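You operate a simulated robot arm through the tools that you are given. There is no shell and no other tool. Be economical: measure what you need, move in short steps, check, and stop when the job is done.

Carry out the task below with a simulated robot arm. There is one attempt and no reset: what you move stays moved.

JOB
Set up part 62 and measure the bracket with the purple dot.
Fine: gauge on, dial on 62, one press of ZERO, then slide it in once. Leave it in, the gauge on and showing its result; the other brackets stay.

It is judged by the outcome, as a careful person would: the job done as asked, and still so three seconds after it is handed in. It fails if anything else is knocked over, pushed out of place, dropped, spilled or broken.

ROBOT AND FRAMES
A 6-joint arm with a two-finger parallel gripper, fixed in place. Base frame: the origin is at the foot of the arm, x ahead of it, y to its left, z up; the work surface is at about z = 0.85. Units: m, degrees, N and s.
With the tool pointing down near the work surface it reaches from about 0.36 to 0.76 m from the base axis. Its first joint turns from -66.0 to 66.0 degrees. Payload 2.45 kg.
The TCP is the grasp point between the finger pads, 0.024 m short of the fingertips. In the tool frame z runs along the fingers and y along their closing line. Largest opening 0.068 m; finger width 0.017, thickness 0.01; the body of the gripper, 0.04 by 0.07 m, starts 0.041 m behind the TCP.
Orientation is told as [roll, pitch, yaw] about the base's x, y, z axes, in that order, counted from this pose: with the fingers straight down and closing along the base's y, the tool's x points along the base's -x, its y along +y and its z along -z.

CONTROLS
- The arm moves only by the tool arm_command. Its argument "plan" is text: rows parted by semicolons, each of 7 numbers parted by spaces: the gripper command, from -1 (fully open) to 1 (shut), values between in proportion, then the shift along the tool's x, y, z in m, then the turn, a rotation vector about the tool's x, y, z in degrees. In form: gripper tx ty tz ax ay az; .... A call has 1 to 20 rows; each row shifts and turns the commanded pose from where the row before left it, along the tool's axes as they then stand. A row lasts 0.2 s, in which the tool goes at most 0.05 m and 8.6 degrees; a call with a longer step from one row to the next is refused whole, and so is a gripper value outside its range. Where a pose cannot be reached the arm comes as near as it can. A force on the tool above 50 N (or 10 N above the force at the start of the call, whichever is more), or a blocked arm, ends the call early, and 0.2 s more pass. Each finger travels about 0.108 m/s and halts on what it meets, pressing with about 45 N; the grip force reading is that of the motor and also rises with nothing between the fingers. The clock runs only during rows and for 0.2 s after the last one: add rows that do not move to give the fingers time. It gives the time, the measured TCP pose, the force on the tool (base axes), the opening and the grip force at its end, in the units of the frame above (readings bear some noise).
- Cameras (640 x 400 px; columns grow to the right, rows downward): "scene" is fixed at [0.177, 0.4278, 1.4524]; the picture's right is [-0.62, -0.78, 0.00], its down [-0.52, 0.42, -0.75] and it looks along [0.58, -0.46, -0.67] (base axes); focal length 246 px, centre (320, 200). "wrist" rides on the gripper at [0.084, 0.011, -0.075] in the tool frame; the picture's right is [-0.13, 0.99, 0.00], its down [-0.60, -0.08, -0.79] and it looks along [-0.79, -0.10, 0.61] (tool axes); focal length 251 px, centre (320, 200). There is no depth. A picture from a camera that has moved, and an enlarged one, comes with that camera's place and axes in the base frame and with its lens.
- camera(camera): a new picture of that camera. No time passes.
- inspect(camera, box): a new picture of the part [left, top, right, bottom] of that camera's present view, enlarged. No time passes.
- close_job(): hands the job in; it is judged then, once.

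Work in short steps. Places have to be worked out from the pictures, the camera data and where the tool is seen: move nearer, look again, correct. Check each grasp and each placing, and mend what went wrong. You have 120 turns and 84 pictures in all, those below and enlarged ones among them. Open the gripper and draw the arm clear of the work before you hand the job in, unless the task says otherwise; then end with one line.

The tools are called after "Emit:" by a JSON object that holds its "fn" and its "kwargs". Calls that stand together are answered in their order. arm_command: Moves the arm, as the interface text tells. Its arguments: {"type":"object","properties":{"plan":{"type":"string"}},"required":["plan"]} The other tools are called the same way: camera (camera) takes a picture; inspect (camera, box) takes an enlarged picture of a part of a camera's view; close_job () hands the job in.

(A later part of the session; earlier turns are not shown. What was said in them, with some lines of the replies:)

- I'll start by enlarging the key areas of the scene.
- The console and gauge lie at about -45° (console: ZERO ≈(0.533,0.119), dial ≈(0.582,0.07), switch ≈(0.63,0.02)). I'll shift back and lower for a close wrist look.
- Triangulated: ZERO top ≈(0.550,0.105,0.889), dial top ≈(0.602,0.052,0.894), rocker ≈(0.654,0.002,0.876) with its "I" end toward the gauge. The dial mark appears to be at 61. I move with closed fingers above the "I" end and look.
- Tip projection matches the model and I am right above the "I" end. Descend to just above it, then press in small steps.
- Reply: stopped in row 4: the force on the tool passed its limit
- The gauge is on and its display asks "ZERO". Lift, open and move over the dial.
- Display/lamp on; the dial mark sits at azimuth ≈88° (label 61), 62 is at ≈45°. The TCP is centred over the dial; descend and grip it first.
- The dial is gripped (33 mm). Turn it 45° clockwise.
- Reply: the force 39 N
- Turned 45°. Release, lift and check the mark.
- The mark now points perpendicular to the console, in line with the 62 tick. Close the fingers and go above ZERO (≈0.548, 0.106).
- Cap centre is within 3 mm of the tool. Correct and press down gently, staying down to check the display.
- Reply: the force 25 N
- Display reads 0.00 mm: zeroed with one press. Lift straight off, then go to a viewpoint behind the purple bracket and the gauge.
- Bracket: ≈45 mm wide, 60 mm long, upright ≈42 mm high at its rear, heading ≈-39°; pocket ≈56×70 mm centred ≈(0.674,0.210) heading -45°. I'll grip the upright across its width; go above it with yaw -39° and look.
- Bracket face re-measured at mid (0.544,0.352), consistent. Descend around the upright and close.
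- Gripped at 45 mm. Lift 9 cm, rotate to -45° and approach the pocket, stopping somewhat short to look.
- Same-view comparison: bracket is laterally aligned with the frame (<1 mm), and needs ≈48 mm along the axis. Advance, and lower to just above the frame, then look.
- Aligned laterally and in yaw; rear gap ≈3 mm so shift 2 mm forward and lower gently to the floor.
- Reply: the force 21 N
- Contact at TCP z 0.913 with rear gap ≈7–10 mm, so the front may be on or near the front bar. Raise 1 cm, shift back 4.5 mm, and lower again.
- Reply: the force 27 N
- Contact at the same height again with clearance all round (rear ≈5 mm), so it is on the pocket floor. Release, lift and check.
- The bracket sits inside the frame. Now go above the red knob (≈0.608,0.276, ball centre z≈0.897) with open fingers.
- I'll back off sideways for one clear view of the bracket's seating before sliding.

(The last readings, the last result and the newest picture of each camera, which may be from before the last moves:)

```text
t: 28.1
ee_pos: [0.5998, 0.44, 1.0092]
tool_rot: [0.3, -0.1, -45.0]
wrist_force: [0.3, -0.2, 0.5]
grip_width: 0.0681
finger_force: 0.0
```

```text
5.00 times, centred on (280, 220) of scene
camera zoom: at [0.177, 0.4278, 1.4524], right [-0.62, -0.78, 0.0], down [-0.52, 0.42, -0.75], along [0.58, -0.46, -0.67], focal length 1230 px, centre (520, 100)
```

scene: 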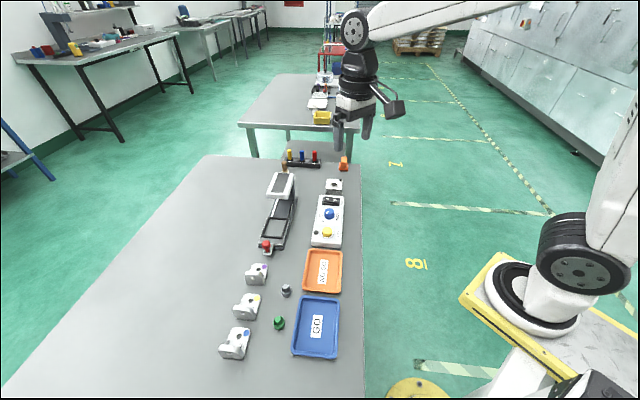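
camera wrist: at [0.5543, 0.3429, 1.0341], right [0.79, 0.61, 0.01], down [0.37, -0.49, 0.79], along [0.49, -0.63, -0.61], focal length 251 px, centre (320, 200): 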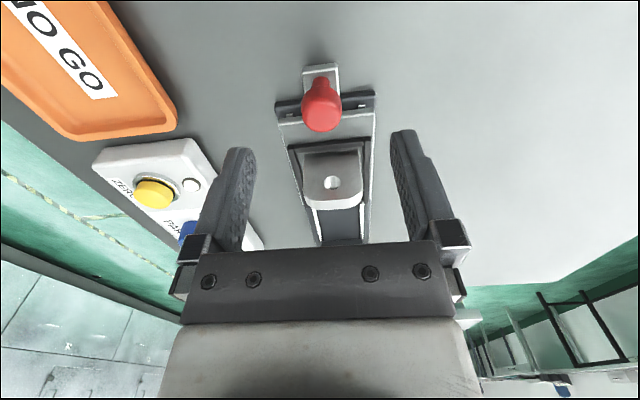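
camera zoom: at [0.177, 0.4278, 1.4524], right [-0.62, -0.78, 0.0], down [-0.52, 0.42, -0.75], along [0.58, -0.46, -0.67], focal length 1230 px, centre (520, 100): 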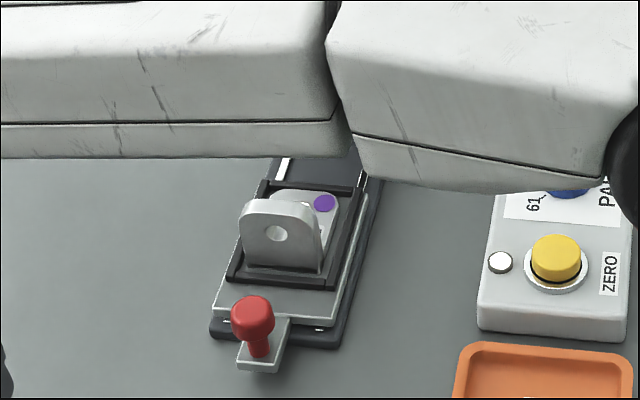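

Emit:
{"fn": "inspect", "kwargs": {"camera": "scene", "box": [285, 212, 322, 240]}}

Emit:
{"fn": "inspect", "kwargs": {"camera": "scene", "box": [288, 212, 325, 240]}}

Emit:
{"fn": "inspect", "kwargs": {"camera": "scene", "box": [287, 212, 320, 240]}}

```text
14.29 times, centred on (304, 226) of scene
camera zoom: at [0.177, 0.4278, 1.4524], right [-0.62, -0.78, 0.0], down [-0.52, 0.42, -0.75], along [0.58, -0.46, -0.67], focal length 3513 px, centre (556, -171)
```

zoom: 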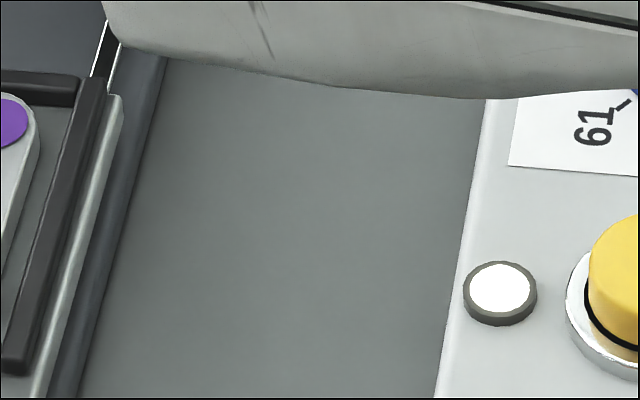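

```text
14.29 times, centred on (306, 226) of scene
camera zoom: at [0.177, 0.4278, 1.4524], right [-0.62, -0.78, 0.0], down [-0.52, 0.42, -0.75], along [0.58, -0.46, -0.67], focal length 3513 px, centre (513, -171)
```

zoom: 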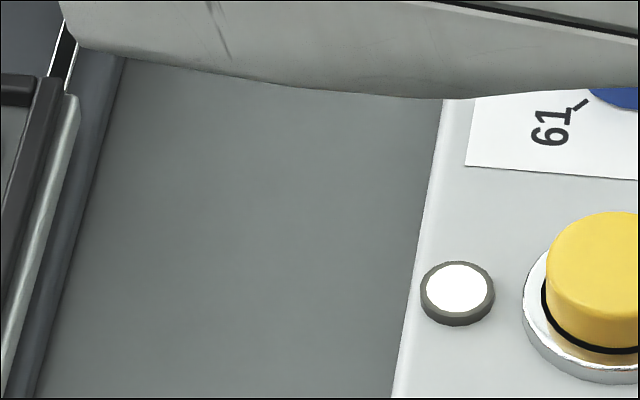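

```text
14.29 times, centred on (304, 226) of scene
camera zoom: at [0.177, 0.4278, 1.4524], right [-0.62, -0.78, 0.0], down [-0.52, 0.42, -0.75], along [0.58, -0.46, -0.67], focal length 3513 px, centre (556, -171)
```

zoom: 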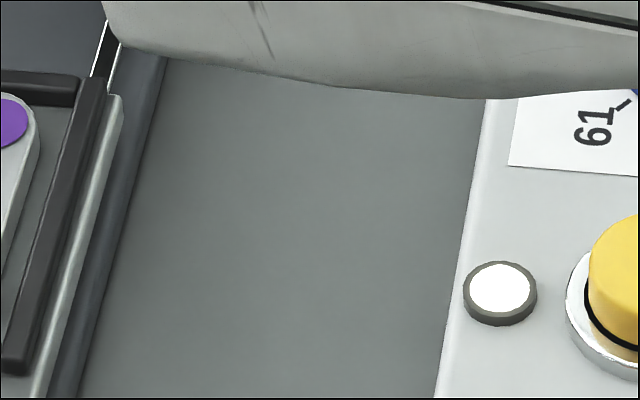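

I mis-framed that; one corrected close-up of the bracket.

Emit:
{"fn": "inspect", "kwargs": {"camera": "scene", "box": [260, 208, 300, 242]}}

```text
11.76 times, centred on (280, 225) of scene
camera zoom: at [0.177, 0.4278, 1.4524], right [-0.62, -0.78, 0.0], down [-0.52, 0.42, -0.75], along [0.58, -0.46, -0.67], focal length 2893 px, centre (791, -94)
```

zoom: 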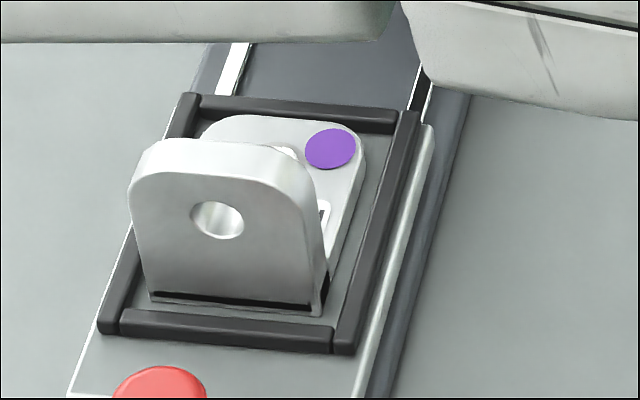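

Bracket is flat and inside the frame on all sides. Return over the knob, descend and grip it.

Emit:
{"fn": "arm_command", "kwargs": {"plan": "-1 -0.03 -0.0275 0 0 0 0;-1 -0.03 -0.0275 0 0 0 0;-1 -0.03 -0.0275 0 0 0 0;-1 -0.0294 -0.0275 0 0 0 0;-1 0 0 0.03 0 0 0;-1 0 0 0.03 0 0 0;-1 0 0 0.03 0 0 0;-1 0 0 0.015 0 0 0;-1 0 0 0 0 0 0;0 0 0 0 0 0 0;0.5 0 0 0 0 0 0;1 0 0 0 0 0 0;1 0 0 0 0 0 0"}}

Emit:
{"fn": "camera", "kwargs": {"camera": "wrist"}}

Emit:
{"fn": "inspect", "kwargs": {"camera": "scene", "box": [235, 160, 325, 270]}}

```text
t: 30.9
ee_pos: [0.6069, 0.2764, 0.9035]
tool_rot: [0.3, -0.1, -44.9]
wrist_force: [-4.8, -5.5, 0.4]
grip_width: 0.0246
finger_force: 40.7
```

```text
33 pictures are left
camera wrist: at [0.5549, 0.3441, 0.9786], right [0.79, 0.61, 0.01], down [0.37, -0.48, 0.79], along [0.49, -0.63, -0.61], focal length 251 px, centre (320, 200)
```

wrist: 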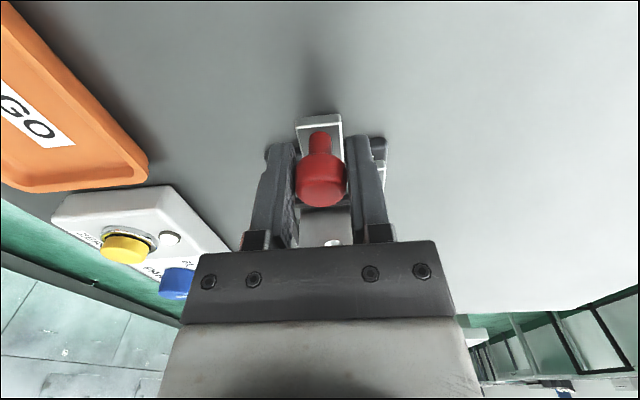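

```text
3.64 times, centred on (280, 215) of scene
camera zoom: at [0.1769, 0.4277, 1.4525], right [-0.62, -0.78, 0.0], down [-0.52, 0.42, -0.75], along [0.58, -0.46, -0.67], focal length 894 px, centre (466, 146)
```

zoom: 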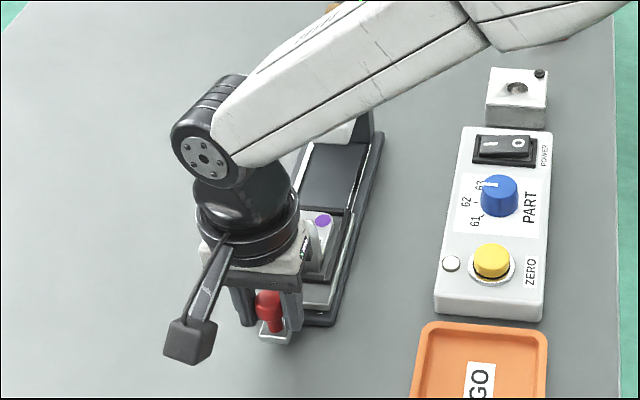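

Knob gripped. Slide the carriage in steadily along its axis.

Emit:
{"fn": "arm_command", "kwargs": {"plan": "1 -0.008 0 0 0 0 0;1 -0.01 0 0 0 0 0;1 -0.01 0 0 0 0 0;1 -0.01 0 0 0 0 0;1 -0.01 0 0 0 0 0;1 -0.01 0 0 0 0 0;1 0 0 0 0 0 0"}}

Emit:
{"fn": "inspect", "kwargs": {"camera": "scene", "box": [235, 150, 325, 260]}}

```text
t: 32.5
ee_pos: [0.648, 0.2362, 0.9032]
tool_rot: [0.3, -0.1, -45.0]
wrist_force: [1.0, 1.3, -19.6]
grip_width: 0.0245
finger_force: 40.7
```

```text
3.64 times, centred on (280, 205) of scene
camera zoom: at [0.1774, 0.428, 1.4523], right [-0.62, -0.78, 0.0], down [-0.52, 0.42, -0.75], along [0.58, -0.46, -0.67], focal length 894 px, centre (466, 182)
```

zoom: 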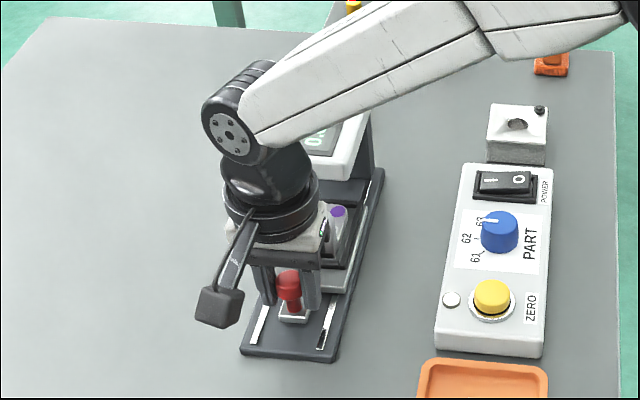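

Carriage has moved 58 mm smoothly. Continue to the stop.

Emit:
{"fn": "arm_command", "kwargs": {"plan": "1 -0.008 0 0 0 0 0;1 -0.008 0 0 0 0 0;1 -0.008 0 0 0 0 0;1 -0.006 0 0 0 0 0;1 -0.005 0 0 0 0 0;1 0 0 0 0 0 0"}}

Emit:
{"fn": "inspect", "kwargs": {"camera": "scene", "box": [235, 150, 325, 260]}}

```text
t: 33.9
ee_pos: [0.6739, 0.2102, 0.9033]
tool_rot: [0.2, -0.1, -44.9]
wrist_force: [-4.1, -4.8, -17.7]
grip_width: 0.0249
finger_force: 39.8
```

```text
3.64 times, centred on (280, 205) of scene
camera zoom: at [0.1773, 0.4278, 1.4524], right [-0.62, -0.78, 0.0], down [-0.52, 0.42, -0.75], along [0.58, -0.46, -0.67], focal length 894 px, centre (466, 182)
```

zoom: 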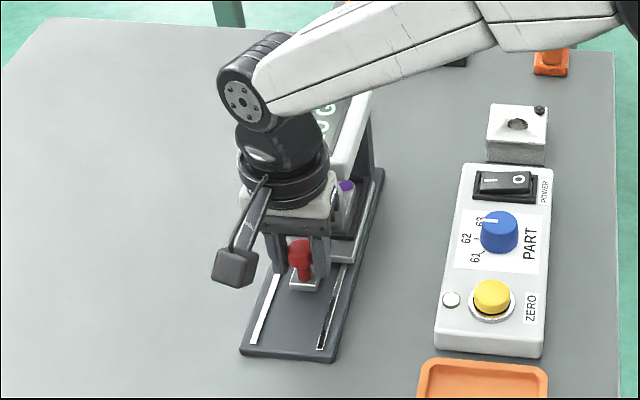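

The display changed; there's no stop force yet. Read the display closely.

Emit:
{"fn": "inspect", "kwargs": {"camera": "scene", "box": [300, 160, 345, 215]}}

Emit:
{"fn": "camera", "kwargs": {"camera": "wrist"}}

```text
7.27 times, centred on (322, 188) of scene
camera zoom: at [0.1773, 0.4278, 1.4524], right [-0.62, -0.78, 0.0], down [-0.52, 0.42, -0.75], along [0.58, -0.46, -0.67], focal length 1789 px, centre (302, 291)
```

zoom: 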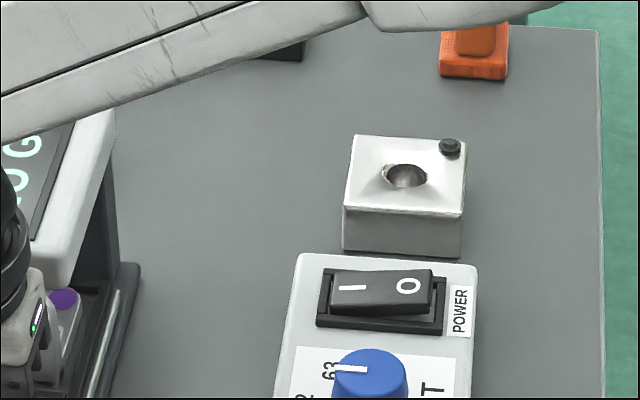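

```text
28 pictures are left
camera wrist: at [0.6211, 0.2782, 0.9788], right [0.79, 0.61, 0.0], down [0.37, -0.48, 0.79], along [0.49, -0.63, -0.61], focal length 251 px, centre (320, 200)
```

wrist: 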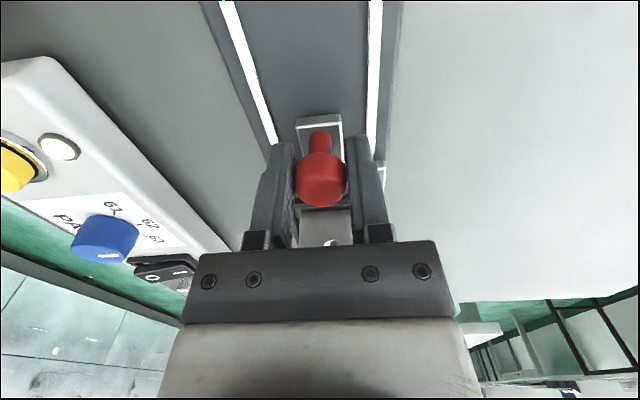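

Result is showing; I nudge gently forward a few mm to confirm the carriage is at its stop.

Emit:
{"fn": "arm_command", "kwargs": {"plan": "1 -0.002 0 0 0 0 0;1 -0.002 0 0 0 0 0;1 0 0 0 0 0 0"}}

```text
t: 34.7
ee_pos: [0.6739, 0.2096, 0.9036]
tool_rot: [0.2, -0.1, -45.0]
wrist_force: [-2.2, -1.7, -21.2]
grip_width: 0.0246
finger_force: 41.1
```

It advanced <1 mm of 4 mm commanded. One more small push to confirm.

Emit:
{"fn": "arm_command", "kwargs": {"plan": "1 -0.003 0 0 0 0 0;1 0 0 0 0 0 0;1 0 0 0 0 0 0"}}

```text
t: 35.5
ee_pos: [0.6747, 0.2093, 0.9049]
tool_rot: [0.2, 0.1, -44.9]
wrist_force: [-17.0, 11.8, -14.2]
grip_width: 0.0247
finger_force: 40.6
```

20 N axial force: it's at the stop. Release the knob, lift straight up and draw back.

Emit:
{"fn": "arm_command", "kwargs": {"plan": "0.5 0 0 0 0 0 0;-1 0 0 0 0 0 0;-1 0 0 0 0 0 0;-1 0 0 0 0 0 0;-1 0 0 -0.02 0 0 0;-1 0 0 -0.03 0 0 0;-1 0.02 0 -0.03 0 0 0;-1 0.04 0.01 -0.02 0 0 0;-1 0.04 0.01 -0.02 0 0 0;-1 0.04 0.01 0 0 0 0;-1 0.04 0.01 0 0 0 0;-1 0 0 0 0 0 0"}}

Emit:
{"fn": "camera", "kwargs": {"camera": "scene"}}

Emit:
{"fn": "inspect", "kwargs": {"camera": "scene", "box": [245, 160, 345, 260]}}

```text
t: 38.1
ee_pos: [0.58, 0.3625, 1.0252]
tool_rot: [0.4, -0.1, -44.9]
wrist_force: [0.0, 0.1, 0.6]
grip_width: 0.0683
finger_force: 0.0
```

```text
27 pictures are left
```

scene: 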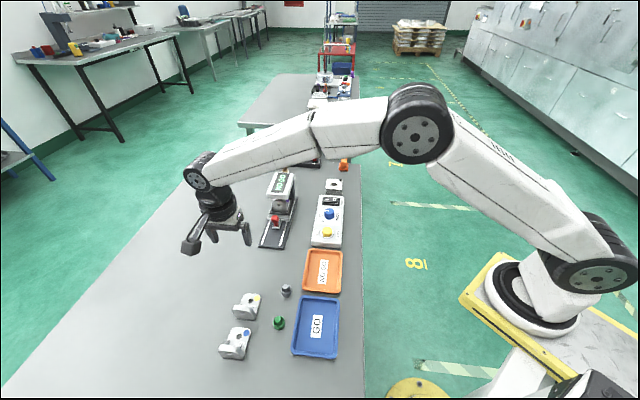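

```text
4.00 times, centred on (295, 210) of scene
camera zoom: at [0.177, 0.4278, 1.4524], right [-0.62, -0.78, 0.0], down [-0.52, 0.42, -0.75], along [0.58, -0.46, -0.67], focal length 984 px, centre (420, 160)
```

zoom: 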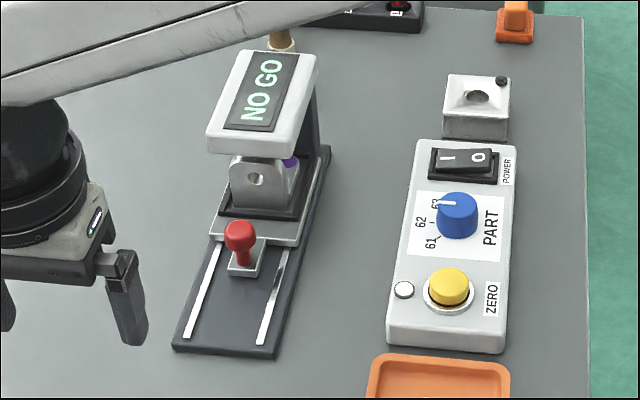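

The display shows NO GO. The bracket is in at the stop, power is on, the dial is on 62, the arm is clear and the other brackets are untouched. Handing in.

Emit:
{"fn": "close_job", "kwargs": {}}

```text
The job is handed in.
```

The purple-dot bracket measured **NO GO** on part 62. It was zeroed with one press and slid in once to the stop; it is still in, with the gauge on showing the result and the other brackets untouched.
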